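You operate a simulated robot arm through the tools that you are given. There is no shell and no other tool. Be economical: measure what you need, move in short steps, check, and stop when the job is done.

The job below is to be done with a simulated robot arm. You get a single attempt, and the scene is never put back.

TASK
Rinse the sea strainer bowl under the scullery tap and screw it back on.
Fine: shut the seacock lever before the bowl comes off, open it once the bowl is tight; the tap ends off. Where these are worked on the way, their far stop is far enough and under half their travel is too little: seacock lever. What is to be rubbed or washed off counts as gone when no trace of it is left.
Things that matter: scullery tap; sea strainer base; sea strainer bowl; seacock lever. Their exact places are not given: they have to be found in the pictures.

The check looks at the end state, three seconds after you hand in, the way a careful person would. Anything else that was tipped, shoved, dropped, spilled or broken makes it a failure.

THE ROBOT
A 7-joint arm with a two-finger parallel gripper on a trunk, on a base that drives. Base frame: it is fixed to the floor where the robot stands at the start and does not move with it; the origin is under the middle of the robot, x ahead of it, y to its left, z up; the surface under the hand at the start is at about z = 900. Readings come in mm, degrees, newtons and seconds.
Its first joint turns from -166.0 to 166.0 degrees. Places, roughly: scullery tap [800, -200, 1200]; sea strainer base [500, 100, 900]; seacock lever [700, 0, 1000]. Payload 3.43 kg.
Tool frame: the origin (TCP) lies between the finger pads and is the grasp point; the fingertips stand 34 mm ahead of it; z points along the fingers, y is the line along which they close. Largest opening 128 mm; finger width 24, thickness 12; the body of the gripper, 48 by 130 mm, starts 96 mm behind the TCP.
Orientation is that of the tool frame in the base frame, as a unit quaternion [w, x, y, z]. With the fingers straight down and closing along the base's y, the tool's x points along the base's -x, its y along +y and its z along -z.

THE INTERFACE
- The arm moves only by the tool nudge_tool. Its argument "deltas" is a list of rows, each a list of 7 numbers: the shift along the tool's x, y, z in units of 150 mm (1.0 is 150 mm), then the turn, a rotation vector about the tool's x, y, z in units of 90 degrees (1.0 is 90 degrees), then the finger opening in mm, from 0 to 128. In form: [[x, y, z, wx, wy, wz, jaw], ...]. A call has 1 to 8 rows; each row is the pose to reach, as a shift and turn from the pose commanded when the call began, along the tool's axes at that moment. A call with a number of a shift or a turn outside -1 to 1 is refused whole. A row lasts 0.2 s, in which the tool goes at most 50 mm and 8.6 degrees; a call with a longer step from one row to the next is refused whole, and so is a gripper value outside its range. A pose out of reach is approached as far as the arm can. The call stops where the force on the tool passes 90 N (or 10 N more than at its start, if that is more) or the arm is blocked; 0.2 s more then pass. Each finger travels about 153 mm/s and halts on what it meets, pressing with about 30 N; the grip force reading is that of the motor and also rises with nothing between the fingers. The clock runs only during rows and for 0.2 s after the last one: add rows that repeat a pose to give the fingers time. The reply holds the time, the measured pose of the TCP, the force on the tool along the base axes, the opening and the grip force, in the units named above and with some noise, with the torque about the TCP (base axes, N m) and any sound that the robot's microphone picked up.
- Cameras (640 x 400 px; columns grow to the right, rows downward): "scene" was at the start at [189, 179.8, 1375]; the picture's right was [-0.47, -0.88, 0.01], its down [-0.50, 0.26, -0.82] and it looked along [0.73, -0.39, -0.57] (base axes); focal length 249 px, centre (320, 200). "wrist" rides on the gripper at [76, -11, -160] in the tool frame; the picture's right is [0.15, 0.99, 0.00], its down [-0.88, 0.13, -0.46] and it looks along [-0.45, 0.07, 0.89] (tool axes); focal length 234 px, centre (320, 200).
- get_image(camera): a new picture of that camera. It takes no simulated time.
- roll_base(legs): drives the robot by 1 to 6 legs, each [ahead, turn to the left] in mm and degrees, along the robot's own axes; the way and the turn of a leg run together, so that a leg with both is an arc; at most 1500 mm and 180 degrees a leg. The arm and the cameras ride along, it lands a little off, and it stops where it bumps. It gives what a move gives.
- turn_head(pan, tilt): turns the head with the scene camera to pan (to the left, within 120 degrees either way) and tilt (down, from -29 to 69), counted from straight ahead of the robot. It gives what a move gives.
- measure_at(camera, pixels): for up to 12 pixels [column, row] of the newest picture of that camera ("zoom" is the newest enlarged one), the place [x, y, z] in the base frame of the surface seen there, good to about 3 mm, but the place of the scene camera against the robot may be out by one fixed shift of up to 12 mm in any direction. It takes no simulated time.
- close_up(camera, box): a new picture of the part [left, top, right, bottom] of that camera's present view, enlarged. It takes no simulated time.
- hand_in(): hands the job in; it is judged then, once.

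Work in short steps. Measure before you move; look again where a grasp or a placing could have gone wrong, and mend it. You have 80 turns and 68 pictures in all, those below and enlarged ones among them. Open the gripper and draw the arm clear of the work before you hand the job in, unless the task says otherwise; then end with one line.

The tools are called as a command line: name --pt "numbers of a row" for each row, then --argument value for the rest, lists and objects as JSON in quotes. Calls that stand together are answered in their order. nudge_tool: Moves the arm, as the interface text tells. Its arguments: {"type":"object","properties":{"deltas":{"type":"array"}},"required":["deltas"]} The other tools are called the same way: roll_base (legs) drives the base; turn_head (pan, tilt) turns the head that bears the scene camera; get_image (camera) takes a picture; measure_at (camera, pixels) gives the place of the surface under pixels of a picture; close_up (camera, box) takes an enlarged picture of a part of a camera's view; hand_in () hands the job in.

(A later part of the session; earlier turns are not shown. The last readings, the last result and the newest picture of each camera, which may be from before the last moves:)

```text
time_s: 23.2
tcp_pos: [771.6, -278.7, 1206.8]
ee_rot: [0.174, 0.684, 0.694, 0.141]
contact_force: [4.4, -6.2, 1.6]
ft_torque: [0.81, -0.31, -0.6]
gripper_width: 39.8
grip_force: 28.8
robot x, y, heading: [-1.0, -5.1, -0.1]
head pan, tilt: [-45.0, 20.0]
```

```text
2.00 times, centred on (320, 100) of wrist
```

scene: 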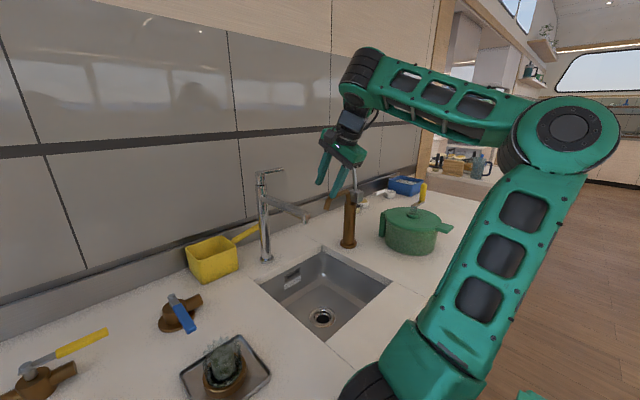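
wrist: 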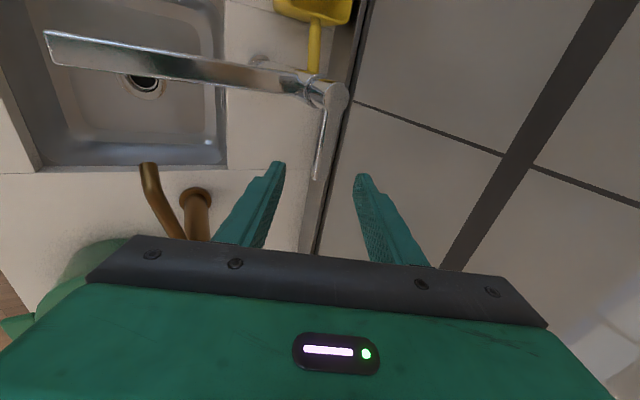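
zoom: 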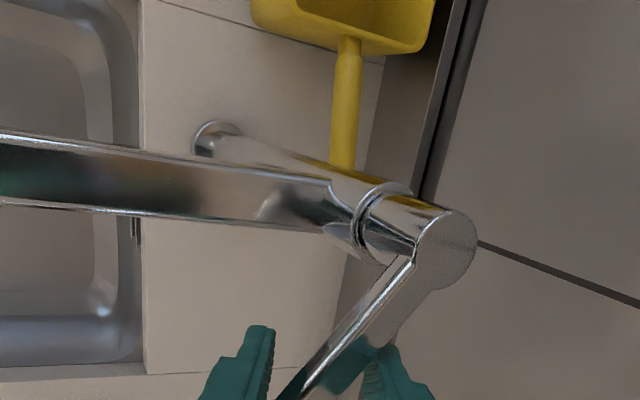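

The handle turns. I widen the fingers to 60 to avoid jamming and continue to about 65 degrees, then look for water.

nudge_tool --pt "0 0 0 0 0 0 60" --pt "0.03 -0.05 -0.025 0 0 0 60" --pt "0.08 -0.1 -0.05 0 0 0 60" --pt "0.13 -0.15 -0.075 0 0 0 60" --pt "0.2 -0.21 -0.105 0 0 0 60"

get_image --camera "scene"

```text
time_s: 24.4
tcp_pos: [736.4, -247.8, 1205.1]
ee_rot: [0.174, 0.683, 0.695, 0.141]
contact_force: [0.4, -1.0, -0.7]
ft_torque: [0.01, 0.01, -0.04]
gripper_width: 60.1
grip_force: 0.5
robot x, y, heading: [-0.4, -0.2, -0.4]
head pan, tilt: [-45.0, 20.0]
```

```text
27 pictures are left
```

scene: 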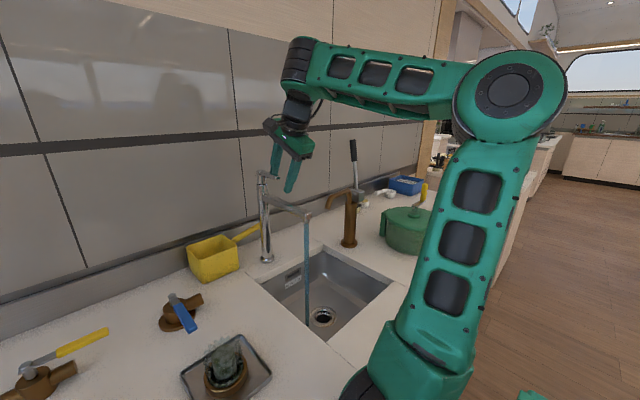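

Water is running at (306,215)→(307,320). Now I retract along the fingers, then bring the tool upright in small turns.

nudge_tool --pt "0 0 -0.3 0 0 0 80" --pt "0 0 -0.6 0 0 0 110" --pt "0 0 -0.75 0 0 0 110" --pt "0 -0.15 -0.85 0.07 0.006 0 110" --pt "0 -0.35 -0.9 0.143 0.012 0 110" --pt "0 -0.55 -0.9 0.214 0.018 0 110" --pt "0 -0.75 -0.9 0.286 0.024 0 110"

turn_head --pan -28 --tilt 33

```text
time_s: 25.8
tcp_pos: [620.8, -243.6, 1307.8]
ee_rot: [0.09, 0.696, 0.71, 0.064]
contact_force: [0.9, -0.6, -0.2]
ft_torque: [0.09, 0.07, -0.01]
gripper_width: 110.1
grip_force: 0.1
robot x, y, heading: [0.8, -1.9, -0.2]
head pan, tilt: [-45.0, 20.0]
stopped in row 6: the arm was blocked; the commanded pose is now the measured one
```

```text
time_s: 26.6
tcp_pos: [619.8, -242.8, 1308.8]
ee_rot: [0.089, 0.695, 0.71, 0.065]
contact_force: [0.3, 0.1, -0.3]
ft_torque: [-0.03, 0.0, 0.01]
gripper_width: 109.9
grip_force: 0.1
robot x, y, heading: [2.0, -7.3, -0.2]
head pan, tilt: [-28.0, 33.0]
```

Blocked again high up and close in. I move to +y and down (away from the tap) before finishing the uprighting.

nudge_tool --pt "0.25 0 0.05 0 0 0 110" --pt "0.5 0 0.15 0 0 0 110" --pt "0.75 0 0.3 0 0 0 110" --pt "1.0 0 0.45 0 0 0 110" --pt "1.0 0 0.7 0.05 0 0 110" --pt "1.0 -0.05 0.9 0.1 0.01 0 110"

get_image --camera "wrist"

get_image --camera "scene"

```text
time_s: 28.1
tcp_pos: [427.8, -399.1, 1171.8]
ee_rot: [0.031, 0.95, 0.31, 0.005]
contact_force: [0.2, -0.1, 0.1]
ft_torque: [0.03, 0.0, -0.01]
gripper_width: 109.9
grip_force: 0.1
out of reach, approached as far as the arm can: row 2
robot x, y, heading: [0.7, -4.4, -0.1]
head pan, tilt: [-28.0, 33.0]
stopped in row 6: the arm was blocked; the commanded pose is now the measured one
```

```text
26 pictures are left
```

wrist: 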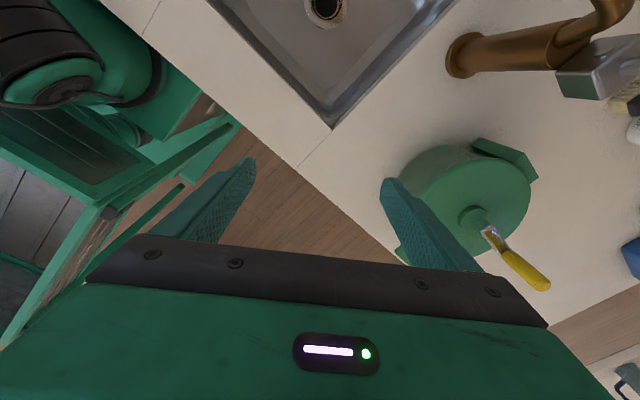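

```text
25 pictures are left
```

scene: 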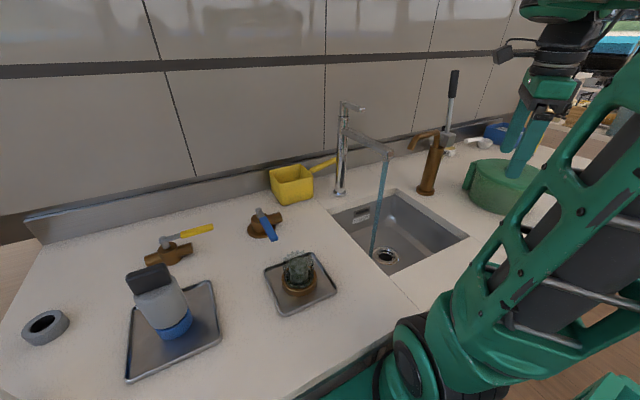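

The arm has swung aside to (428,-399,1172) with the tool turned, but nothing was touched. I come back gently with small steps along x≈460, unwinding the tool turn, clear of the stream.

nudge_tool --pt "0.12 -0.108 0 0 0 -0.09 80" --pt "0.24 -0.216 0 0 0 -0.18 60" --pt "0.36 -0.324 0 0 0 -0.27 60" --pt "0.48 -0.432 0 0 0 -0.36 60" --pt "0.6 -0.54 0 0 0 -0.45 60" --pt "0.72 -0.648 0 0 0 -0.54 60" --pt "0.84 -0.756 0 0 0 -0.63 60" --pt "0.96 -0.866 0 0 0 -0.72 60"

```text
time_s: 29.9
tcp_pos: [472.7, -206.9, 1160.9]
ee_rot: [0.029, 0.634, 0.773, -0.013]
contact_force: [-0.3, -0.9, -0.4]
ft_torque: [0.03, -0.01, -0.02]
gripper_width: 60.1
grip_force: 0.0
robot x, y, heading: [2.5, -6.6, -0.2]
head pan, tilt: [-28.0, 33.0]
```

Good recovery. I continue over to the bowl, keeping this tool turn (camera side toward +y).

nudge_tool --pt "0.22 0.086 0 0 0 0 80" --pt "0.44 0.172 0 0 0 0 100" --pt "0.66 0.26 0 0 0 0 110" --pt "0.88 0.345 0 0 0 0 110"

nudge_tool --pt "0.19 0.08 0 0 0 0 110" --pt "0.38 0.17 0.08 0 0 0 110" --pt "0.57 0.26 0.16 0 0 0 110" --pt "0.75 0.35 0.24 0 0 0 110"

get_image --camera "wrist"

```text
time_s: 30.9
tcp_pos: [494.9, -69.9, 1155.2]
ee_rot: [0.03, 0.634, 0.772, -0.013]
contact_force: [0.6, 0.2, -1.3]
ft_torque: [-0.01, 0.03, -0.01]
gripper_width: 110.1
grip_force: 0.0
robot x, y, heading: [-3.2, -2.1, -0.0]
head pan, tilt: [-28.0, 33.0]
```

```text
time_s: 31.9
tcp_pos: [525.2, 49.8, 1110.9]
ee_rot: [0.029, 0.634, 0.773, -0.012]
contact_force: [-0.2, -0.5, 0.6]
ft_torque: [0.0, -0.04, -0.02]
gripper_width: 109.9
grip_force: 0.1
robot x, y, heading: [-3.5, -2.5, -0.0]
head pan, tilt: [-28.0, 33.0]
```

```text
24 pictures are left
```

wrist: 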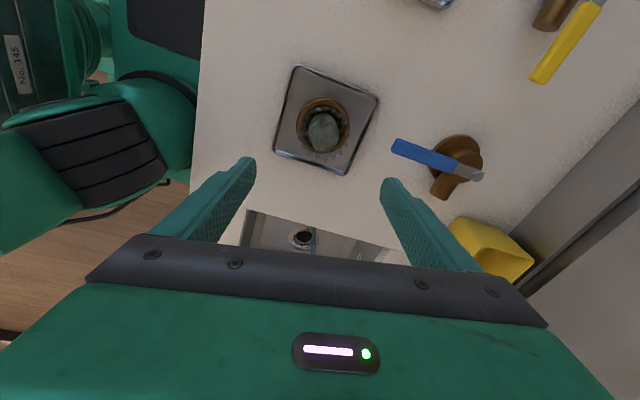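

The bowl sits at (322,128). I measure its ring edge all around to get the centre.

close_up --camera "wrist" --box '[270, 60, 385, 180]'

measure_at --camera "wrist" --pixels '[[322, 100], [298, 122], [347, 122], [303, 108], [342, 106], [323, 132], [332, 124], [315, 138]]'

```text
3.33 times, centred on (328, 120) of wrist
```

zoom: 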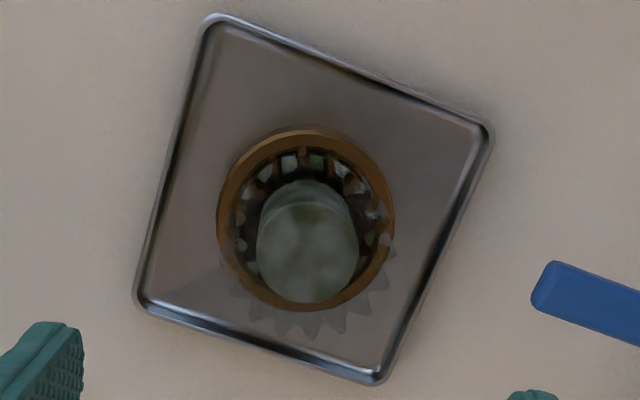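

```text
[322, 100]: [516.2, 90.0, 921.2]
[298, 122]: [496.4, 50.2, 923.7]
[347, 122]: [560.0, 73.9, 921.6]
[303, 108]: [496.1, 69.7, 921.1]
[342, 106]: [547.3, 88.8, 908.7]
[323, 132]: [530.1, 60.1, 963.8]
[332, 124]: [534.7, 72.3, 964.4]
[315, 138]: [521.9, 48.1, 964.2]
```

Ring fit: centre about (528,56), ring radius 36 at z≈922; bowl rim radius about 32, top near z 970. I level the tool and descend to z≈1000 with jaws at 90.

nudge_tool --pt "0.02 0.002 0.2 0.006 0.019 0 90" --pt "0.04 0.005 0.4 0.012 0.038 0 90" --pt "0.06 0.007 0.6 0.012 0.038 0 90" --pt "0.081 0.009 0.738 0.012 0.038 0 90" --pt "0.081 0.009 0.738 0.012 0.038 0 90"

get_image --camera "wrist"

```text
time_s: 33.1
tcp_pos: [529.0, 54.9, 1000.7]
ee_rot: [-0.001, 0.635, 0.773, -0.001]
contact_force: [0.0, -0.9, 0.4]
ft_torque: [0.01, 0.02, 0.01]
gripper_width: 90.0
grip_force: 0.0
robot x, y, heading: [-0.7, -6.1, 0.0]
head pan, tilt: [-28.0, 33.0]
```

```text
22 pictures are left
```

wrist: 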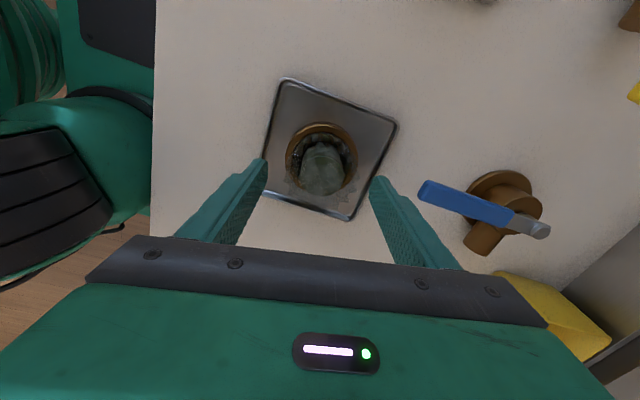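

Centred between the fingers at column 320. I descend 37 mm and close on the bowl.

nudge_tool --pt "0 0 0.13 0 0 0 90" --pt "0 0 0.247 0 0 0 90" --pt "0 0 0.247 0 0 0 40" --pt "0 0 0.247 0 0 0 40" --pt "0 0 0.247 0 0 0 40"

```text
time_s: 34.4
tcp_pos: [529.6, 55.4, 965.2]
ee_rot: [0.0, 0.635, 0.773, 0.0]
contact_force: [18.5, 1.6, 2.6]
ft_torque: [0.07, -0.99, -0.01]
gripper_width: 63.4
grip_force: 30.2
robot x, y, heading: [-1.0, -6.5, -0.1]
head pan, tilt: [-28.0, 33.0]
```

Gripped at 63 mm. I shift 2 mm to ease the side load and unscrew counter-clockwise (negative about the tool's z) by 65 degrees.

nudge_tool --pt "0 0.015 0 0 0 0 40" --pt "0 0.015 0 0 0 -0.09 40" --pt "0 0.015 0 0 0 -0.18 40" --pt "0 0.015 0 0 0 -0.27 40" --pt "0 0.015 0 0 0 -0.36 40" --pt "0 0.015 0 0 0 -0.45 40" --pt "0 0.015 0 0 0 -0.54 40" --pt "0 0.015 0 0 0 -0.63 40"

close_up --camera "scene" --box '[240, 180, 370, 320]'

```text
time_s: 36.1
tcp_pos: [530.4, 56.2, 964.5]
ee_rot: [-0.001, 0.191, 0.982, -0.001]
contact_force: [-1.3, 4.4, 9.7]
ft_torque: [0.37, 0.02, -0.02]
gripper_width: 63.4
grip_force: 29.9
robot x, y, heading: [2.3, -1.1, -0.2]
head pan, tilt: [-28.0, 33.0]
```

```text
2.86 times, centred on (305, 250) of scene
```

zoom: 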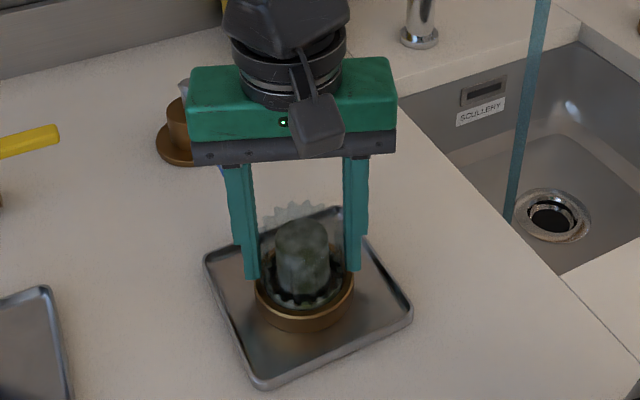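

The bowl turns and pushes up (9.7 N), so the thread is loosening. I turn 65 degrees more while rising slightly.

nudge_tool --pt "0 0 -0.005 0 0 -0.09 40" --pt "0 0 -0.01 0 0 -0.18 40" --pt "0 0 -0.015 0 0 -0.27 40" --pt "0 0 -0.02 0 0 -0.36 40" --pt "0 0 -0.025 0 0 -0.45 40" --pt "0 0 -0.03 0 0 -0.54 40" --pt "0 0 -0.035 0 0 -0.63 40" --pt "0 0 -0.035 0 0 -0.72 40"

```text
time_s: 38.0
tcp_pos: [529.9, 54.5, 970.8]
ee_rot: [-0.001, -0.365, 0.931, 0.0]
contact_force: [-1.0, 0.4, -0.8]
ft_torque: [0.02, 0.0, -0.01]
gripper_width: 63.4
grip_force: 30.2
robot x, y, heading: [-1.2, -1.2, -0.2]
head pan, tilt: [-28.0, 33.0]
```

Forces have dropped to about zero. I test whether it lifts free.

nudge_tool --pt "0 0 -0.03 0 0 0 40" --pt "0 0 -0.06 0 0 0 40" --pt "0 0 -0.1 0 0 0 40" --pt "0 0 -0.15 0 0 0 40"

close_up --camera "scene" --box '[240, 180, 370, 320]'

```text
time_s: 39.0
tcp_pos: [529.7, 55.2, 993.8]
ee_rot: [-0.001, -0.364, 0.931, -0.001]
contact_force: [0.0, -0.4, -1.3]
ft_torque: [0.03, 0.0, -0.02]
gripper_width: 63.3
grip_force: 29.8
robot x, y, heading: [2.4, -3.5, 0.2]
head pan, tilt: [-28.0, 33.0]
```

```text
2.86 times, centred on (305, 250) of scene
```

zoom: 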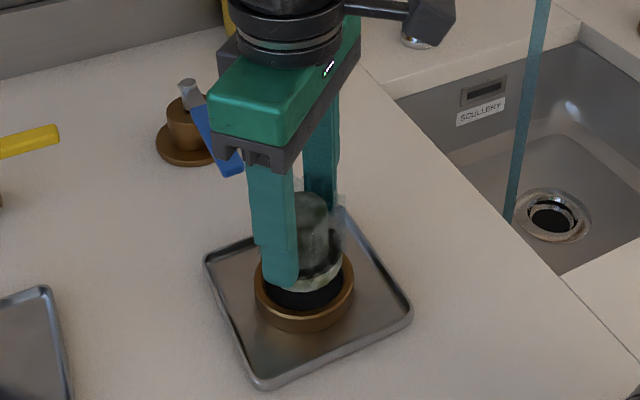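

The bowl is out of its base, held at 63 mm. I lift it and carry it toward the front of the sink.

nudge_tool --pt "0 0 -0.25 0 0 0 40" --pt "0 0 -0.5 0 0 0 40" --pt "0 0 -0.75 0 0 0 40" --pt "0.2 -0.22 -0.9 0 0 0 40" --pt "0.4 -0.43 -0.9 0 0 -0.09 40" --pt "0.6 -0.64 -0.9 0 0 -0.18 40"

get_image --camera "scene"

```text
time_s: 40.4
tcp_pos: [530.5, -80.4, 1128.0]
ee_rot: [-0.001, -0.492, 0.871, 0.0]
contact_force: [0.1, 0.5, 0.3]
ft_torque: [-0.02, -0.02, 0.02]
gripper_width: 63.6
grip_force: 30.2
robot x, y, heading: [1.9, -2.6, -0.2]
head pan, tilt: [-28.0, 33.0]
```

```text
19 pictures are left
```

scene: 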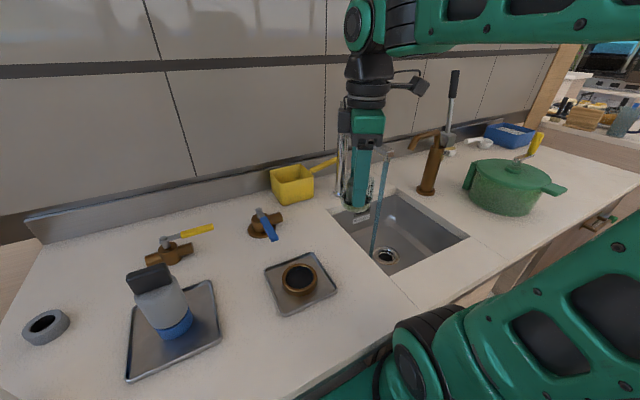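

The base ring is now empty on its tray at (300,278). I measure the stream and the sink rim.

measure_at --camera "scene" --pixels '[[380, 200], [376, 225], [388, 165], [390, 154], [390, 271], [460, 238], [340, 212], [300, 268], [300, 293], [284, 280], [316, 277], [363, 160]]'

```text
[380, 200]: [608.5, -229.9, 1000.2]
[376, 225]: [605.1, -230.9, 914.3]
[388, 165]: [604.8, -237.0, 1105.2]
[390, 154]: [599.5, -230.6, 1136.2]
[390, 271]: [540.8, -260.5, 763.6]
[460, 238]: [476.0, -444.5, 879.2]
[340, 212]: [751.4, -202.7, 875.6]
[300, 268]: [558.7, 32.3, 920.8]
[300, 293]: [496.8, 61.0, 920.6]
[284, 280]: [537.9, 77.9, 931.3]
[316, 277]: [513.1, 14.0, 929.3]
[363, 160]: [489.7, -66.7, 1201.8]
```

Stream is near (609,-223) after allowing for the camera shift. I pitch the tool forward about 65 degrees while easing to (520,-190,1060), short of the stream.

nudge_tool --pt "0.083 -0.04 0.0 0.0887 -0.0167 0 40" --pt "0.166 -0.08 0.05 0.1774 -0.0334 0 40" --pt "0.249 -0.12 0.12 0.266 -0.05 0 40" --pt "0.332 -0.16 0.19 0.355 -0.067 0 40" --pt "0.415 -0.2 0.26 0.4435 -0.0835 0 40" --pt "0.498 -0.24 0.33 0.532 -0.1 0 40" --pt "0.58 -0.28 0.4 0.621 -0.117 0 40" --pt "0.663 -0.322 0.453 0.7096 -0.1336 0 40"

get_image --camera "scene"

```text
time_s: 42.0
tcp_pos: [569.6, -180.2, 1118.7]
ee_rot: [0.31, -0.464, 0.759, -0.336]
contact_force: [-47.1, 48.5, -3.2]
ft_torque: [-0.59, -0.41, 0.49]
gripper_width: 63.0
grip_force: 30.0
out of reach, approached as far as the arm can: row 6, 7, 8
robot x, y, heading: [1.8, -2.2, 0.3]
head pan, tilt: [-28.0, 33.0]
stopped in row 8: the force on the tool passed its limit at 219 N (the readings are from after the stop); the commanded pose is now the measured one
```

```text
18 pictures are left
```

scene: 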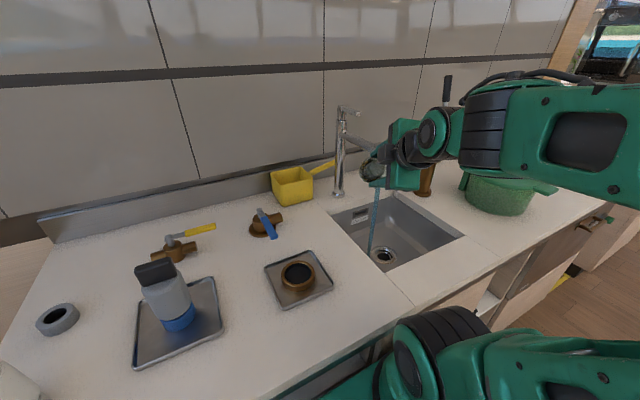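

The bowl now leans on the side of the spout (about 65 N) with the tool pitched roughly 54 degrees forward. I ease it away from the spout and lower it.

nudge_tool --pt "-0.05 0.1 -0.02 0 0 0 40" --pt "-0.093 0.213 -0.037 0 0 0 40" --pt "-0.03 0.4 0.1 0 0 0 40" --pt "0.047 0.59 0.27 0 0 0 40"

close_up --camera "scene" --box '[310, 80, 470, 280]'

```text
time_s: 42.5
tcp_pos: [606.6, -180.9, 1098.9]
ee_rot: [0.299, -0.468, 0.764, -0.328]
contact_force: [-0.9, 0.9, -0.2]
ft_torque: [-0.02, 0.0, -0.07]
gripper_width: 63.3
grip_force: 30.0
out of reach, approached as far as the arm can: row 1, 2
robot x, y, heading: [-1.9, -7.2, 0.1]
head pan, tilt: [-28.0, 33.0]
stopped in row 2: the force on the tool passed its limit at 96 N (the readings are from after the stop); the commanded pose is now the measured one
```

```text
2.00 times, centred on (390, 180) of scene
```

zoom: 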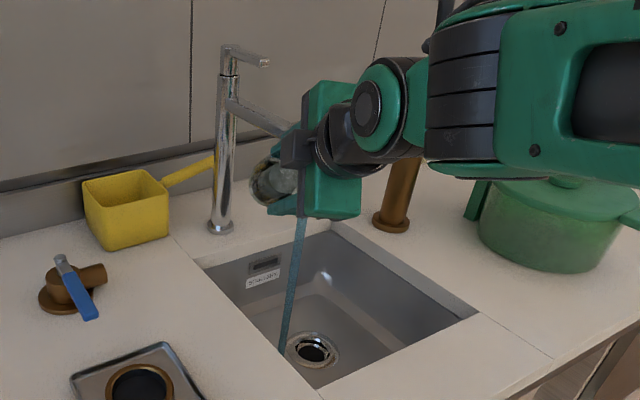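

Contact is free now at (607,-181,1099), where the pose is reachable. I lower 60 mm straight down and check.

nudge_tool --pt "0.016 0.08 0.058 0 0 0 40" --pt "0.032 0.16 0.116 0 0 0 40" --pt "0.048 0.24 0.175 0 0 0 40" --pt "0.063 0.32 0.233 0 0 0 40"

```text
time_s: 43.5
tcp_pos: [616.0, -186.8, 1089.7]
ee_rot: [0.308, -0.472, 0.758, -0.328]
contact_force: [-22.1, 70.3, 7.4]
ft_torque: [-3.16, -0.96, 0.3]
gripper_width: 63.1
grip_force: 29.7
out of reach, approached as far as the arm can: row 1, 2, 3, 4
robot x, y, heading: [-0.7, -2.1, 0.2]
head pan, tilt: [-28.0, 33.0]
```

Still out of reach and now leaning on the spout: the arm is too folded this close. I drive the base back 130 mm, which pulls the bowl straight away along the spout and gives the arm room.

roll_base --legs '[[-130, 0]]'

get_image --camera "scene"

```text
time_s: 44.8
tcp_pos: [488.4, -194.7, 1089.0]
ee_rot: [0.305, -0.467, 0.762, -0.329]
contact_force: [0.1, -1.0, -1.2]
ft_torque: [-0.02, 0.06, 0.03]
gripper_width: 63.3
grip_force: 30.0
robot x, y, heading: [-129.3, -4.3, 0.2]
head pan, tilt: [-28.0, 33.0]
```

```text
16 pictures are left
```

scene: 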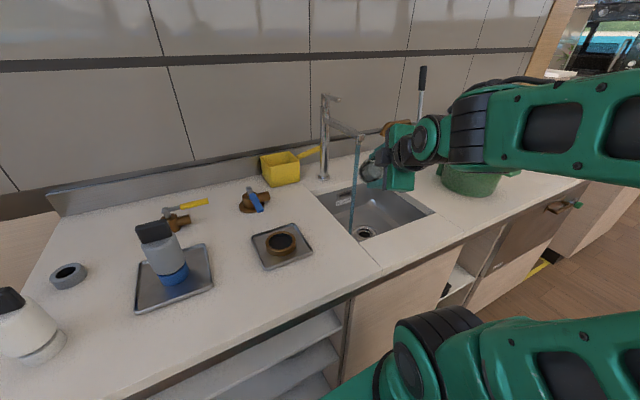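

Free of contact, the stream runs clear. I lower toward the stream in small steps: (540,-210,1035).

nudge_tool --pt "0.004 0.02 0.126 0 0 0 40" --pt "0.008 0.04 0.25 0 0 0 40" --pt "0.012 0.06 0.377 0 0 0 40" --pt "0.017 0.081 0.503 0 0 0 40"

```text
time_s: 45.8
tcp_pos: [533.2, -212.3, 1049.3]
ee_rot: [0.31, -0.465, 0.76, -0.333]
contact_force: [-0.8, 0.2, -0.6]
ft_torque: [0.0, 0.04, -0.02]
gripper_width: 63.4
grip_force: 29.7
out of reach, approached as far as the arm can: row 1, 2, 3, 4
robot x, y, heading: [-127.6, -3.3, 0.3]
head pan, tilt: [-28.0, 33.0]
```

It follows to within 15 mm but reports a limit, likely the last joint. I continue into the stream while rolling the tool back (positive about its axis), which also turns the bowl under the water.

nudge_tool --pt "-0.015 -0.024 0.07 0 0 0.09 40" --pt "-0.03 -0.048 0.14 0 0 0.18 40" --pt "-0.045 -0.072 0.21 0 0 0.27 40" --pt "-0.06 -0.096 0.28 0 0 0.36 40" --pt "-0.074 -0.12 0.357 0 0 0.45 40"

close_up --camera "scene" --box '[300, 80, 440, 250]'

```text
time_s: 47.0
tcp_pos: [588.3, -219.6, 1032.8]
ee_rot: [0.407, -0.172, 0.874, -0.205]
contact_force: [-0.8, -0.3, -0.1]
ft_torque: [0.01, 0.02, 0.0]
gripper_width: 63.0
grip_force: 30.0
robot x, y, heading: [-126.4, -6.0, 0.2]
head pan, tilt: [-28.0, 33.0]
```

```text
2.35 times, centred on (370, 165) of scene
```

zoom: 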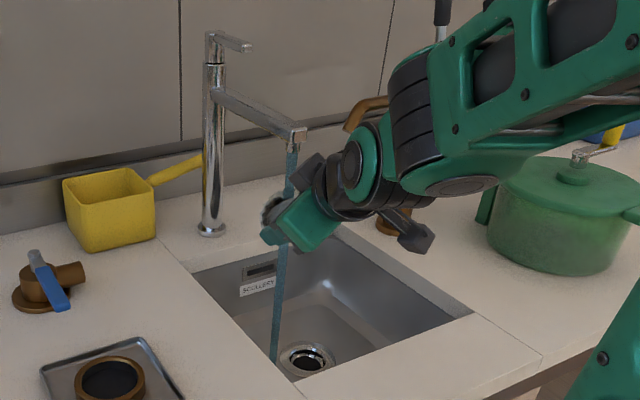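

In the stream, no contact. I roll the bowl on its axis 65 degrees twice, sliding it a little fore and aft to wet its whole length.

nudge_tool --pt "0 0 0.08 0 0 0.09 40" --pt "0 0 0.08 0 0 0.18 40" --pt "0 0 -0.1 0 0 0.27 40" --pt "0 0 -0.1 0 0 0.36 40" --pt "0 0 0.08 0 0 0.45 40" --pt "0 0 0.08 0 0 0.54 40" --pt "0 0 -0.1 0 0 0.63 40" --pt "0 0 0 0 0 0.72 40"

nudge_tool --pt "0 0 0.08 0 0 0.09 40" --pt "0 0 0.08 0 0 0.18 40" --pt "0 0 -0.1 0 0 0.27 40" --pt "0 0 -0.1 0 0 0.36 40" --pt "0 0 0.08 0 0 0.45 40" --pt "0 0 0.08 0 0 0.54 40" --pt "0 0 -0.1 0 0 0.63 40" --pt "0 0 0 0 0 0.72 40"

close_up --camera "scene" --box '[320, 120, 400, 220]'

```text
time_s: 48.8
tcp_pos: [588.6, -218.7, 1033.2]
ee_rot: [0.453, 0.322, 0.83, 0.044]
contact_force: [-0.6, -0.2, -0.8]
ft_torque: [-0.02, 0.05, 0.01]
gripper_width: 63.1
grip_force: 30.3
robot x, y, heading: [-124.1, -4.1, 0.4]
head pan, tilt: [-28.0, 33.0]
```

```text
time_s: 50.6
tcp_pos: [588.0, -221.8, 1031.9]
ee_rot: [0.358, 0.717, 0.528, 0.28]
contact_force: [0.2, 1.5, -0.7]
ft_torque: [0.0, 0.0, -0.02]
gripper_width: 62.8
grip_force: 30.3
robot x, y, heading: [-125.7, -4.3, 0.2]
head pan, tilt: [-28.0, 33.0]
```

```text
4.00 times, centred on (360, 170) of scene
```

zoom: 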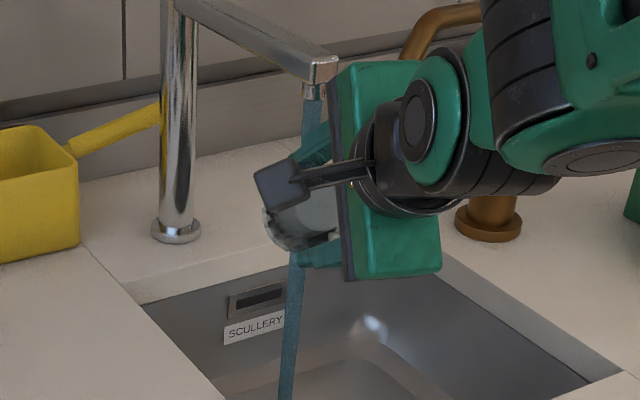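

The stream strikes the bowl, which looks paler now. I check with the wrist camera, between the fingers.

close_up --camera "wrist" --box '[240, 80, 400, 230]'

```text
2.67 times, centred on (320, 155) of wrist
```

zoom: 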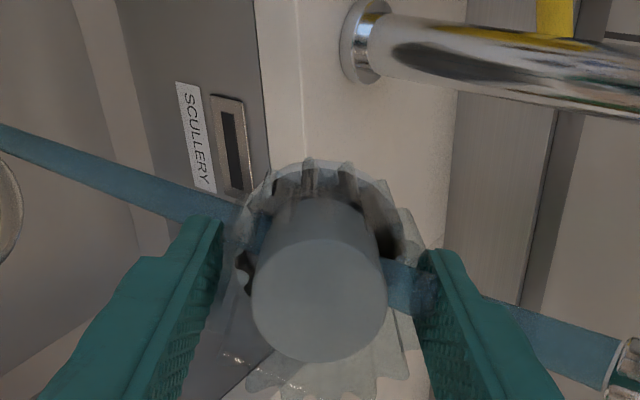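

No green left on the bowl in the wrist view. To be thorough I roll back through the same range in the stream, which also sets up the turn needed for screwing it on.

nudge_tool --pt "0 0 0.12 0 0 -0.09 40" --pt "0 0 0.12 0 0 -0.18 40" --pt "0 0 -0.14 0 0 -0.27 40" --pt "0 0 -0.14 0 0 -0.36 40" --pt "0 0 0.12 0 0 -0.45 40" --pt "0 0 0.12 0 0 -0.54 40" --pt "0 0 -0.14 0 0 -0.63 40" --pt "0 0 0 0 0 -0.72 40"

nudge_tool --pt "0 0 0.12 0 0 -0.09 40" --pt "0 0 0.12 0 0 -0.18 40" --pt "0 0 -0.14 0 0 -0.27 40" --pt "0 0 -0.14 0 0 -0.36 40" --pt "0 0 0.12 0 0 -0.45 40" --pt "0 0 0.12 0 0 -0.54 40" --pt "0 0 -0.14 0 0 -0.63 40" --pt "0 0 0 0 0 -0.72 40"

close_up --camera "wrist" --box '[240, 80, 400, 230]'

```text
time_s: 52.4
tcp_pos: [588.2, -221.6, 1030.1]
ee_rot: [0.453, 0.321, 0.83, 0.044]
contact_force: [0.4, 0.3, -1.1]
ft_torque: [0.02, 0.01, 0.0]
gripper_width: 63.0
grip_force: 30.4
robot x, y, heading: [-130.7, -6.0, 0.3]
head pan, tilt: [-28.0, 33.0]
```

```text
time_s: 54.2
tcp_pos: [588.2, -220.9, 1030.6]
ee_rot: [0.406, -0.174, 0.873, -0.206]
contact_force: [-0.2, 0.0, -1.2]
ft_torque: [-0.03, -0.02, 0.01]
gripper_width: 63.0
grip_force: 30.4
robot x, y, heading: [-127.9, -6.9, 0.5]
head pan, tilt: [-28.0, 33.0]
```

```text
2.67 times, centred on (320, 155) of wrist
```

zoom: 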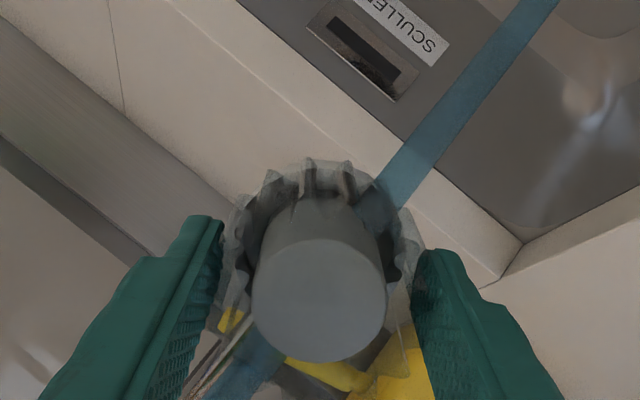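

The bowl is clean from this side as well. I back it out of the stream and start to bring it upright.

nudge_tool --pt "0.006 0.018 -0.25 0 0 0 40" --pt "0.012 0.036 -0.5 0 0 0 40" --pt "0.017 0.053 -0.746 -0.0532 0.0676 0 40" --pt "0.017 0.053 -0.746 -0.1064 0.1352 0 40" --pt "0.017 0.053 -0.746 -0.1596 0.2028 0 40" --pt "0.017 0.053 -0.746 -0.2128 0.2704 0 40" --pt "0.017 0.053 -0.746 -0.266 0.338 0 40" --pt "0.017 0.053 -0.746 -0.3192 0.4056 0 40"

nudge_tool --pt "0 0 0 -0.0528 0.0674 0 40" --pt "0 0 0 -0.0528 0.0674 0 40"

```text
time_s: 56.0
tcp_pos: [497.6, -191.6, 1093.1]
ee_rot: [0.059, -0.195, 0.979, -0.029]
contact_force: [-0.7, -0.3, -0.7]
ft_torque: [0.02, -0.04, 0.01]
gripper_width: 62.7
grip_force: 30.0
robot x, y, heading: [-127.4, -2.2, 0.2]
head pan, tilt: [-28.0, 33.0]
```

```text
time_s: 56.6
tcp_pos: [497.0, -189.6, 1092.4]
ee_rot: [0.0, -0.196, 0.981, 0.001]
contact_force: [0.9, 0.0, -1.3]
ft_torque: [0.02, 0.0, 0.01]
gripper_width: 62.4
grip_force: 30.1
robot x, y, heading: [-124.5, -1.8, 0.3]
head pan, tilt: [-28.0, 33.0]
```

Upright again, bowl still gripped at 62–63 mm. I carry it over to the base in two calls and unwind to about -45 degrees, the turn at which it came free.

nudge_tool --pt "-0.104 0.178 0 0 0 0 40" --pt "-0.208 0.356 0 0 0 0 40" --pt "-0.312 0.534 0 0 0 0 40" --pt "-0.415 0.711 0 0 0 0 40"

nudge_tool --pt "-0.104 0.178 0 0 0 0 40" --pt "-0.208 0.356 0 0 0 0 40" --pt "-0.312 0.534 0 0 0 0 40" --pt "-0.415 0.711 0 0 0 -0.08 40" --pt "-0.415 0.711 0.1 0 0 -0.16 40" --pt "-0.415 0.711 0.2 0 0 -0.24 40"

get_image --camera "wrist"

```text
time_s: 57.6
tcp_pos: [516.1, -69.7, 1092.8]
ee_rot: [-0.001, -0.196, 0.981, 0.001]
contact_force: [-1.4, -0.1, -0.9]
ft_torque: [0.04, 0.01, -0.01]
gripper_width: 62.4
grip_force: 30.0
robot x, y, heading: [-128.9, -7.7, 0.1]
head pan, tilt: [-28.0, 33.0]
```

```text
time_s: 59.0
tcp_pos: [533.4, 53.2, 1064.6]
ee_rot: [0.001, -0.376, 0.927, 0.001]
contact_force: [0.2, 0.2, -0.1]
ft_torque: [-0.02, 0.0, -0.02]
gripper_width: 62.6
grip_force: 29.9
robot x, y, heading: [-127.7, -7.1, 0.1]
head pan, tilt: [-28.0, 33.0]
```

```text
11 pictures are left
```

wrist: 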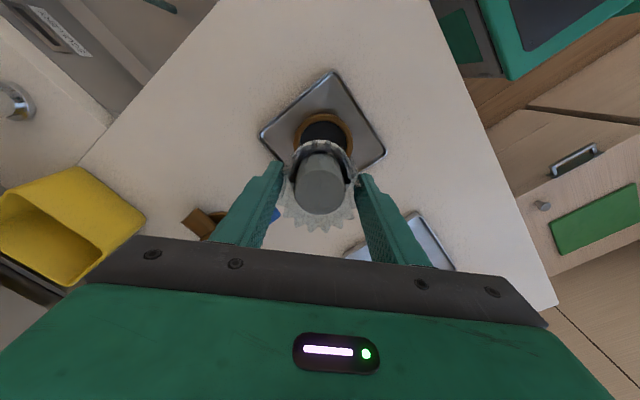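

I measure the ring to confirm its place after the base drive.

measure_at --camera "wrist" --pixels '[[324, 116], [297, 133], [351, 135], [305, 121], [343, 121], [299, 150], [324, 125]]'

```text
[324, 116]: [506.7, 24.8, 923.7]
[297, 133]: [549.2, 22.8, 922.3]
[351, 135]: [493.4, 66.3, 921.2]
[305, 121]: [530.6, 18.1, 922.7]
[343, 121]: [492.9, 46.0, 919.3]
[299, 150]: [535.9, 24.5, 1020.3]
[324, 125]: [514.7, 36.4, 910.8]
```

Ring centre is unchanged at (528,55). I correct by about 4 mm and lower toward engagement at z≈972, watching the force.

nudge_tool --pt "0.01 0.028 0.15 0 0 0 40" --pt "0.01 0.028 0.35 0 0 0 40" --pt "0.01 0.028 0.48 0 0 0 40" --pt "0.01 0.028 0.55 0 0 0 40" --pt "0.01 0.028 0.59 0 0 0 40" --pt "0.01 0.028 0.615 0 0 0 40"

```text
time_s: 60.4
tcp_pos: [529.1, 56.2, 971.5]
ee_rot: [0.001, -0.375, 0.927, 0.0]
contact_force: [4.1, -5.8, 1.2]
ft_torque: [-0.21, -0.18, -0.07]
gripper_width: 62.2
grip_force: 30.3
robot x, y, heading: [-128.3, -4.1, 0.3]
head pan, tilt: [-28.0, 33.0]
```

At z 971.5 with only small side load, so it's in the mouth of the base. I screw clockwise (positive) 65 degrees with slight downward feed.

nudge_tool --pt "0 -0.012 0.01 0 0 0 40" --pt "0 -0.012 0.015 0 0 0.09 40" --pt "0 -0.012 0.02 0 0 0.18 40" --pt "0 -0.012 0.025 0 0 0.27 40" --pt "0 -0.012 0.03 0 0 0.36 40" --pt "0 -0.012 0.033 0 0 0.45 40" --pt "0 -0.012 0.036 0 0 0.54 40" --pt "0 -0.012 0.04 0 0 0.63 40"

```text
time_s: 62.2
tcp_pos: [528.9, 56.1, 965.0]
ee_rot: [0.0, 0.112, 0.994, 0.0]
contact_force: [-0.5, -2.4, 20.7]
ft_torque: [-0.22, 0.02, 0.18]
gripper_width: 61.3
grip_force: 30.0
robot x, y, heading: [-127.6, -5.8, 0.2]
head pan, tilt: [-28.0, 33.0]
```

z is back at the seated value of 965 with 20 N upward. I continue turning another 65 degrees without extra feed, watching the torque.

nudge_tool --pt "0 0 0 0 0 0.09 40" --pt "0 0 0 0 0 0.18 40" --pt "0 0 0 0 0 0.27 40" --pt "0 0 0 0 0 0.36 40" --pt "0 0 0 0 0 0.45 40" --pt "0 0 0 0 0 0.54 40" --pt "0 0 0 0 0 0.63 40" --pt "0 0 0 0 0 0.72 40"

close_up --camera "scene" --box '[230, 170, 350, 290]'

```text
time_s: 64.0
tcp_pos: [529.5, 55.4, 963.0]
ee_rot: [0.0, 0.627, 0.779, 0.001]
contact_force: [11.8, 9.0, 11.3]
ft_torque: [0.38, -0.56, 0.9]
gripper_width: 62.7
grip_force: 30.4
robot x, y, heading: [-125.8, -0.9, 0.6]
head pan, tilt: [-28.0, 33.0]
```

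```text
3.33 times, centred on (290, 230) of scene
```

zoom: 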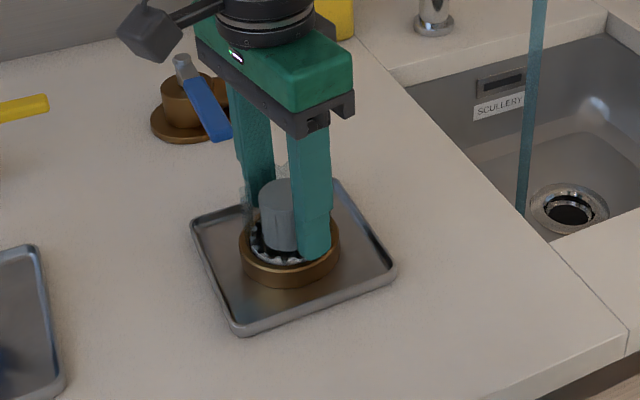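

Torque is rising (0.9 N m against the turn). I turn 40 degrees more to make it tight.

nudge_tool --pt "0 0 0 0 0 0.09 40" --pt "0 0 0 0 0 0.18 40" --pt "0 0 0 0 0 0.27 40" --pt "0 0 0 0 0 0.36 40" --pt "0 0 0 0 0 0.44 40"

```text
time_s: 65.2
tcp_pos: [529.4, 54.6, 964.3]
ee_rot: [0.0, 0.854, 0.521, -0.001]
contact_force: [12.3, -1.1, 6.7]
ft_torque: [-0.21, -0.9, 0.85]
gripper_width: 63.2
grip_force: 30.3
robot x, y, heading: [-125.9, -4.4, 0.2]
head pan, tilt: [-28.0, 33.0]
```

Torque holds at about 0.85 N m. To confirm tightness I release, turn back 60 degrees and re-grip for a second stroke.

nudge_tool --pt "0 0 0 0 0 0 85" --pt "0 0 0 0 0 -0.09 85" --pt "0 0 0 0 0 -0.18 85" --pt "0 0 0 0 0 -0.27 85" --pt "0 0 0 0 0 -0.36 85" --pt "0 0 0 0 0 -0.45 85" --pt "0 0 0 0 0 -0.54 85" --pt "0 0 0 0 0 -0.63 85"

nudge_tool --pt "0 0 0 0 0 0 40" --pt "0 0 0 0 0 0 40" --pt "0 0 0 0 0 0.05 40" --pt "0 0 0 0 0 0.1 40" --pt "0 0 0 0 0 0.1 40"

nudge_tool --pt "0 0 0 0 0 0.08 40" --pt "0 0 0 0 0 0.16 40" --pt "0 0 0 0 0 0.24 40" --pt "0 0 0 0 0 0.24 40"

```text
time_s: 67.0
tcp_pos: [528.3, 54.8, 964.2]
ee_rot: [0.0, 0.502, 0.865, 0.001]
contact_force: [-0.5, 0.0, 0.1]
ft_torque: [0.04, -0.03, 0.01]
gripper_width: 85.1
grip_force: 0.1
robot x, y, heading: [-126.4, -7.6, 0.3]
head pan, tilt: [-28.0, 33.0]
```

```text
time_s: 68.2
tcp_pos: [530.6, 54.7, 963.6]
ee_rot: [0.0, 0.569, 0.822, 0.001]
contact_force: [2.9, 4.2, 9.5]
ft_torque: [0.03, -0.01, 0.09]
gripper_width: 61.5
grip_force: 29.7
robot x, y, heading: [-128.5, -1.7, 0.4]
head pan, tilt: [-28.0, 33.0]
```

```text
time_s: 69.2
tcp_pos: [530.2, 55.5, 963.7]
ee_rot: [-0.001, 0.713, 0.701, 0.0]
contact_force: [8.8, 2.7, 6.7]
ft_torque: [0.1, -0.46, 0.26]
gripper_width: 63.8
grip_force: 30.6
robot x, y, heading: [-125.5, -0.9, 0.2]
head pan, tilt: [-28.0, 33.0]
```

The jaw width cycles 61.5–63.8 as the fingers slip over the flutes, meaning the bowl no longer turns. I open, rise and measure its top against the original 964.

nudge_tool --pt "0 0 0 0 0 0 90" --pt "0 0 0 0 0 0 90" --pt "0 0 -0.25 0 0 0 90" --pt "0 0 -0.5 0 0 0 90" --pt "0 0 -0.8 0 0 0 90"

get_image --camera "wrist"

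```text
time_s: 70.4
tcp_pos: [533.2, 54.6, 1082.9]
ee_rot: [-0.001, 0.712, 0.702, -0.001]
contact_force: [0.7, -0.4, -0.2]
ft_torque: [-0.04, 0.02, -0.01]
gripper_width: 90.2
grip_force: 0.0
robot x, y, heading: [-128.8, -6.4, 0.0]
head pan, tilt: [-28.0, 33.0]
```

```text
9 pictures are left
```

wrist: 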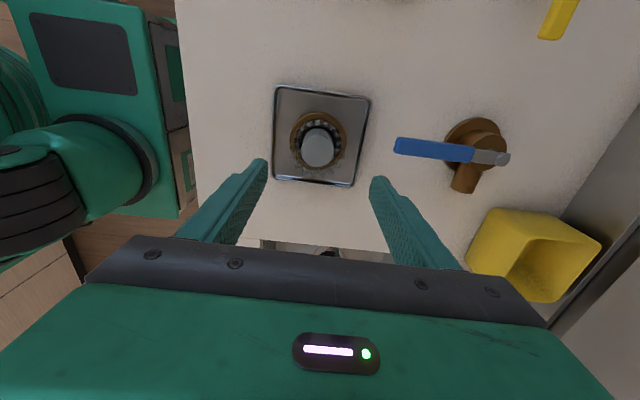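

measure_at --camera "wrist" --pixels '[[318, 146], [310, 150], [327, 150], [318, 155], [326, 142], [319, 113], [292, 138], [345, 138], [397, 144], [478, 156], [495, 158]]'

close_up --camera "wrist" --box '[265, 75, 380, 195]'

```text
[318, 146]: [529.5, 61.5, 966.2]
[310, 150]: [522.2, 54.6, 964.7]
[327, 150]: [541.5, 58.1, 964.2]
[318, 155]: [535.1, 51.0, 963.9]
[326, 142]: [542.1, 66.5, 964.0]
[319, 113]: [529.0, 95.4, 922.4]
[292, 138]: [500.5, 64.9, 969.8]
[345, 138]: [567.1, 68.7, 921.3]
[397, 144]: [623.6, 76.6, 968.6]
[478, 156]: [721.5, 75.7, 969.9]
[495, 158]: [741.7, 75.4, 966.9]
```

```text
3.33 times, centred on (322, 135) of wrist
```

zoom: 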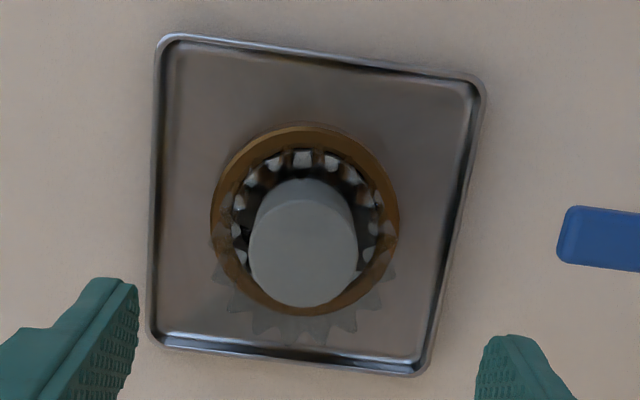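

The top is at 964.6 (originally 964), level and clean: the bowl is seated and tight. Next, opening the seacock: I close the fingers and go down on the lever's +y side at (657,116).

nudge_tool --pt "0.1 0.2 0 0 0 0 60" --pt "0.2 0.42 0 0 0 0 20" --pt "0.3 0.63 0 0 0 0 0" --pt "0.41 0.827 0 0 0 0 0" --pt "0.41 0.827 0.25 0 0 0 0" --pt "0.41 0.827 0.5 0 0 0 0" --pt "0.41 0.827 0.633 0 0 0 0"

```text
time_s: 72.0
tcp_pos: [651.9, 114.1, 988.9]
ee_rot: [0.0, 0.713, 0.701, 0.001]
contact_force: [-0.4, -1.2, 0.6]
ft_torque: [-0.01, -0.01, 0.02]
gripper_width: 0.1
grip_force: 30.1
robot x, y, heading: [-127.8, -5.1, 0.2]
head pan, tilt: [-28.0, 33.0]
```

In place beside the lever. I push it back along the arc to its open stop.

nudge_tool --pt "-0.14 0.03 0 0 0 0 0" --pt "-0.303 0.013 0 0 0 0 0" --pt "-0.467 0.04 0 0 0 0 0" --pt "-0.613 0.113 0 0 0 0 0" --pt "-0.738 0.22 0 0 0 0 0" --pt "-0.831 0.353 0 0 0 0 0" --pt "-0.887 0.507 0 0 0 0 0" --pt "-0.893 0.56 0 0 0 0 0"

get_image --camera "scene"

```text
time_s: 73.8
tcp_pos: [730.8, -21.5, 990.6]
ee_rot: [-0.003, 0.712, 0.702, -0.001]
contact_force: [-29.7, -3.7, 5.2]
ft_torque: [-0.04, 0.56, 0.3]
gripper_width: 0.0
grip_force: 30.3
robot x, y, heading: [-128.8, -2.8, 0.5]
head pan, tilt: [-28.0, 33.0]
```

```text
7 pictures are left
```

scene: 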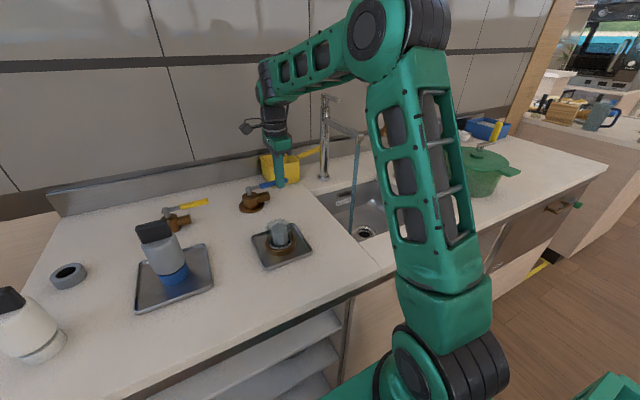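

The lever meets its open stop (-30 N), pointing along -y again. I back off, rise, and turn the tool to its starting orientation, which behaved well at height.

nudge_tool --pt "0 -0.15 0 0 0 0 0" --pt "0 -0.25 -0.3 0 0 0 0" --pt "0 -0.35 -0.6 0 0 0 0" --pt "0 -0.45 -0.85 0 0 -0.09 0" --pt "0 -0.5 -0.95 0 0 -0.18 0" --pt "0 -0.5 -1.0 0 0 -0.27 0" --pt "0 -0.5 -1.0 0 0 -0.36 0" --pt "0 -0.5 -1.0 0 0 -0.45 0"

nudge_tool --pt "0 0 0 0 0 -0.09 0" --pt "0 0 0 0 0 -0.18 0" --pt "0 0 0 0 0 -0.27 0" --pt "0 0 0 0 0 -0.36 0" --pt "0 0 0 0 0 -0.45 0" --pt "0 0 0 0 0 -0.54 0"

roll_base --legs '[[110, 0]]'

get_image --camera "scene"

```text
time_s: 75.6
tcp_pos: [661.6, -20.5, 1141.0]
ee_rot: [0.0, 0.425, 0.905, 0.0]
contact_force: [0.1, 0.4, 0.8]
ft_torque: [-0.02, 0.0, -0.01]
gripper_width: 0.2
grip_force: 30.2
robot x, y, heading: [-130.1, -6.1, 0.3]
head pan, tilt: [-28.0, 33.0]
```

```text
time_s: 77.0
tcp_pos: [661.2, -20.1, 1140.8]
ee_rot: [0.0, 0.013, 1.0, 0.001]
contact_force: [-0.3, 0.0, 0.5]
ft_torque: [0.0, -0.01, 0.0]
gripper_width: 0.2
grip_force: 30.2
robot x, y, heading: [-126.1, -4.1, 0.3]
head pan, tilt: [-28.0, 33.0]
```

```text
time_s: 78.2
tcp_pos: [771.4, -16.1, 1139.2]
ee_rot: [0.001, 0.015, 1.0, 0.0]
contact_force: [-0.5, -0.6, -0.1]
ft_torque: [-0.04, -0.02, -0.01]
gripper_width: 0.0
grip_force: 29.6
robot x, y, heading: [-15.9, -4.7, 0.4]
head pan, tilt: [-28.0, 33.0]
```

```text
6 pictures are left
```

scene: 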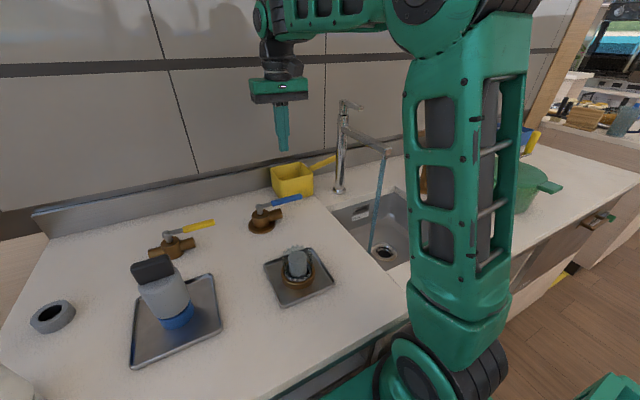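

The blue lever at (285,201) lines up with its stub again and the bowl stands in place. I measure the tap handle, which now points from (345,102) to (360,107).

measure_at --camera "scene" --pixels '[[361, 107], [355, 105], [346, 102], [388, 152], [300, 196], [287, 201]]'

nudge_tool --pt "0.08 -0.15 -0.2 0 0 0 0" --pt "0.16 -0.3 -0.4 0 0 0 0" --pt "0.24 -0.45 -0.58 0 0 0 0" --pt "0.26 -0.6 -0.58 0 0 0 0" --pt "0.26 -0.75 -0.58 0 0 0 0"

```text
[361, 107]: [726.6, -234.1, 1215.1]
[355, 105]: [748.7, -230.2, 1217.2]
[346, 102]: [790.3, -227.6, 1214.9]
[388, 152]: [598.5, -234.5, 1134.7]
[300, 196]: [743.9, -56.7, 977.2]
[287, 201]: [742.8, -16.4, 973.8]
```

```text
time_s: 79.4
tcp_pos: [712.4, -128.4, 1234.1]
ee_rot: [0.006, 0.014, 1.0, 0.0]
contact_force: [0.8, -0.8, -0.4]
ft_torque: [0.0, -0.02, 0.02]
gripper_width: 0.0
grip_force: 30.2
robot x, y, heading: [-19.6, -1.6, 0.2]
head pan, tilt: [-28.0, 33.0]
```

The handle points almost straight along -x (tip near (731,-226)). I bring the closed fingers to its +y side and push it along the arc back toward -y, the off position.

nudge_tool --pt "-0.15 -0.15 0.03 0 0 0 0" --pt "-0.197 -0.3 0.05 0 0 0 0" --pt "-0.19 -0.45 0.05 0 0 0 0" --pt "-0.18 -0.56 0.05 0 0 0 0" --pt "-0.173 -0.653 0.05 0 0 0 0" --pt "-0.197 -0.769 0.05 0 0 0 0" --pt "-0.249 -0.875 0.05 0 0 0 0"

```text
time_s: 81.0
tcp_pos: [746.5, -260.3, 1229.3]
ee_rot: [0.006, 0.014, 1.0, 0.0]
contact_force: [-1.0, -0.3, -0.6]
ft_torque: [0.01, -0.02, 0.01]
gripper_width: 0.0
grip_force: 29.9
robot x, y, heading: [-16.4, -5.5, 0.3]
head pan, tilt: [-28.0, 33.0]
```

No resistance so far. I finish the arc gently up to the off stop.

nudge_tool --pt "-0.05 -0.045 0.02 0 0 0 0" --pt "-0.1 -0.084 0.02 0 0 0 0" --pt "-0.15 -0.12 0.02 0 0 0 0" --pt "-0.197 -0.149 0.02 0 0 0 0" --pt "-0.24 -0.168 0.02 0 0 0 0" --pt "-0.27 -0.178 0.02 0 0 0 0" --pt "-0.295 -0.185 0.02 0 0 0 0"

get_image --camera "scene"

```text
time_s: 82.6
tcp_pos: [789.2, -288.5, 1228.9]
ee_rot: [0.005, 0.014, 1.0, 0.002]
contact_force: [-16.9, 3.9, -1.7]
ft_torque: [0.25, 0.54, 0.09]
gripper_width: 0.0
grip_force: 30.4
robot x, y, heading: [-17.8, -3.0, 0.3]
head pan, tilt: [-28.0, 33.0]
```

```text
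5 pictures are left
```

scene: 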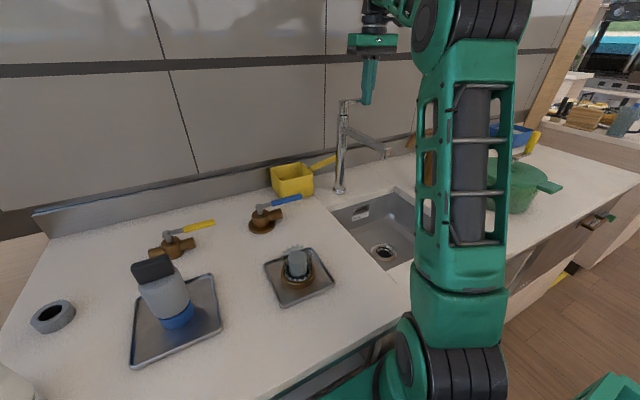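

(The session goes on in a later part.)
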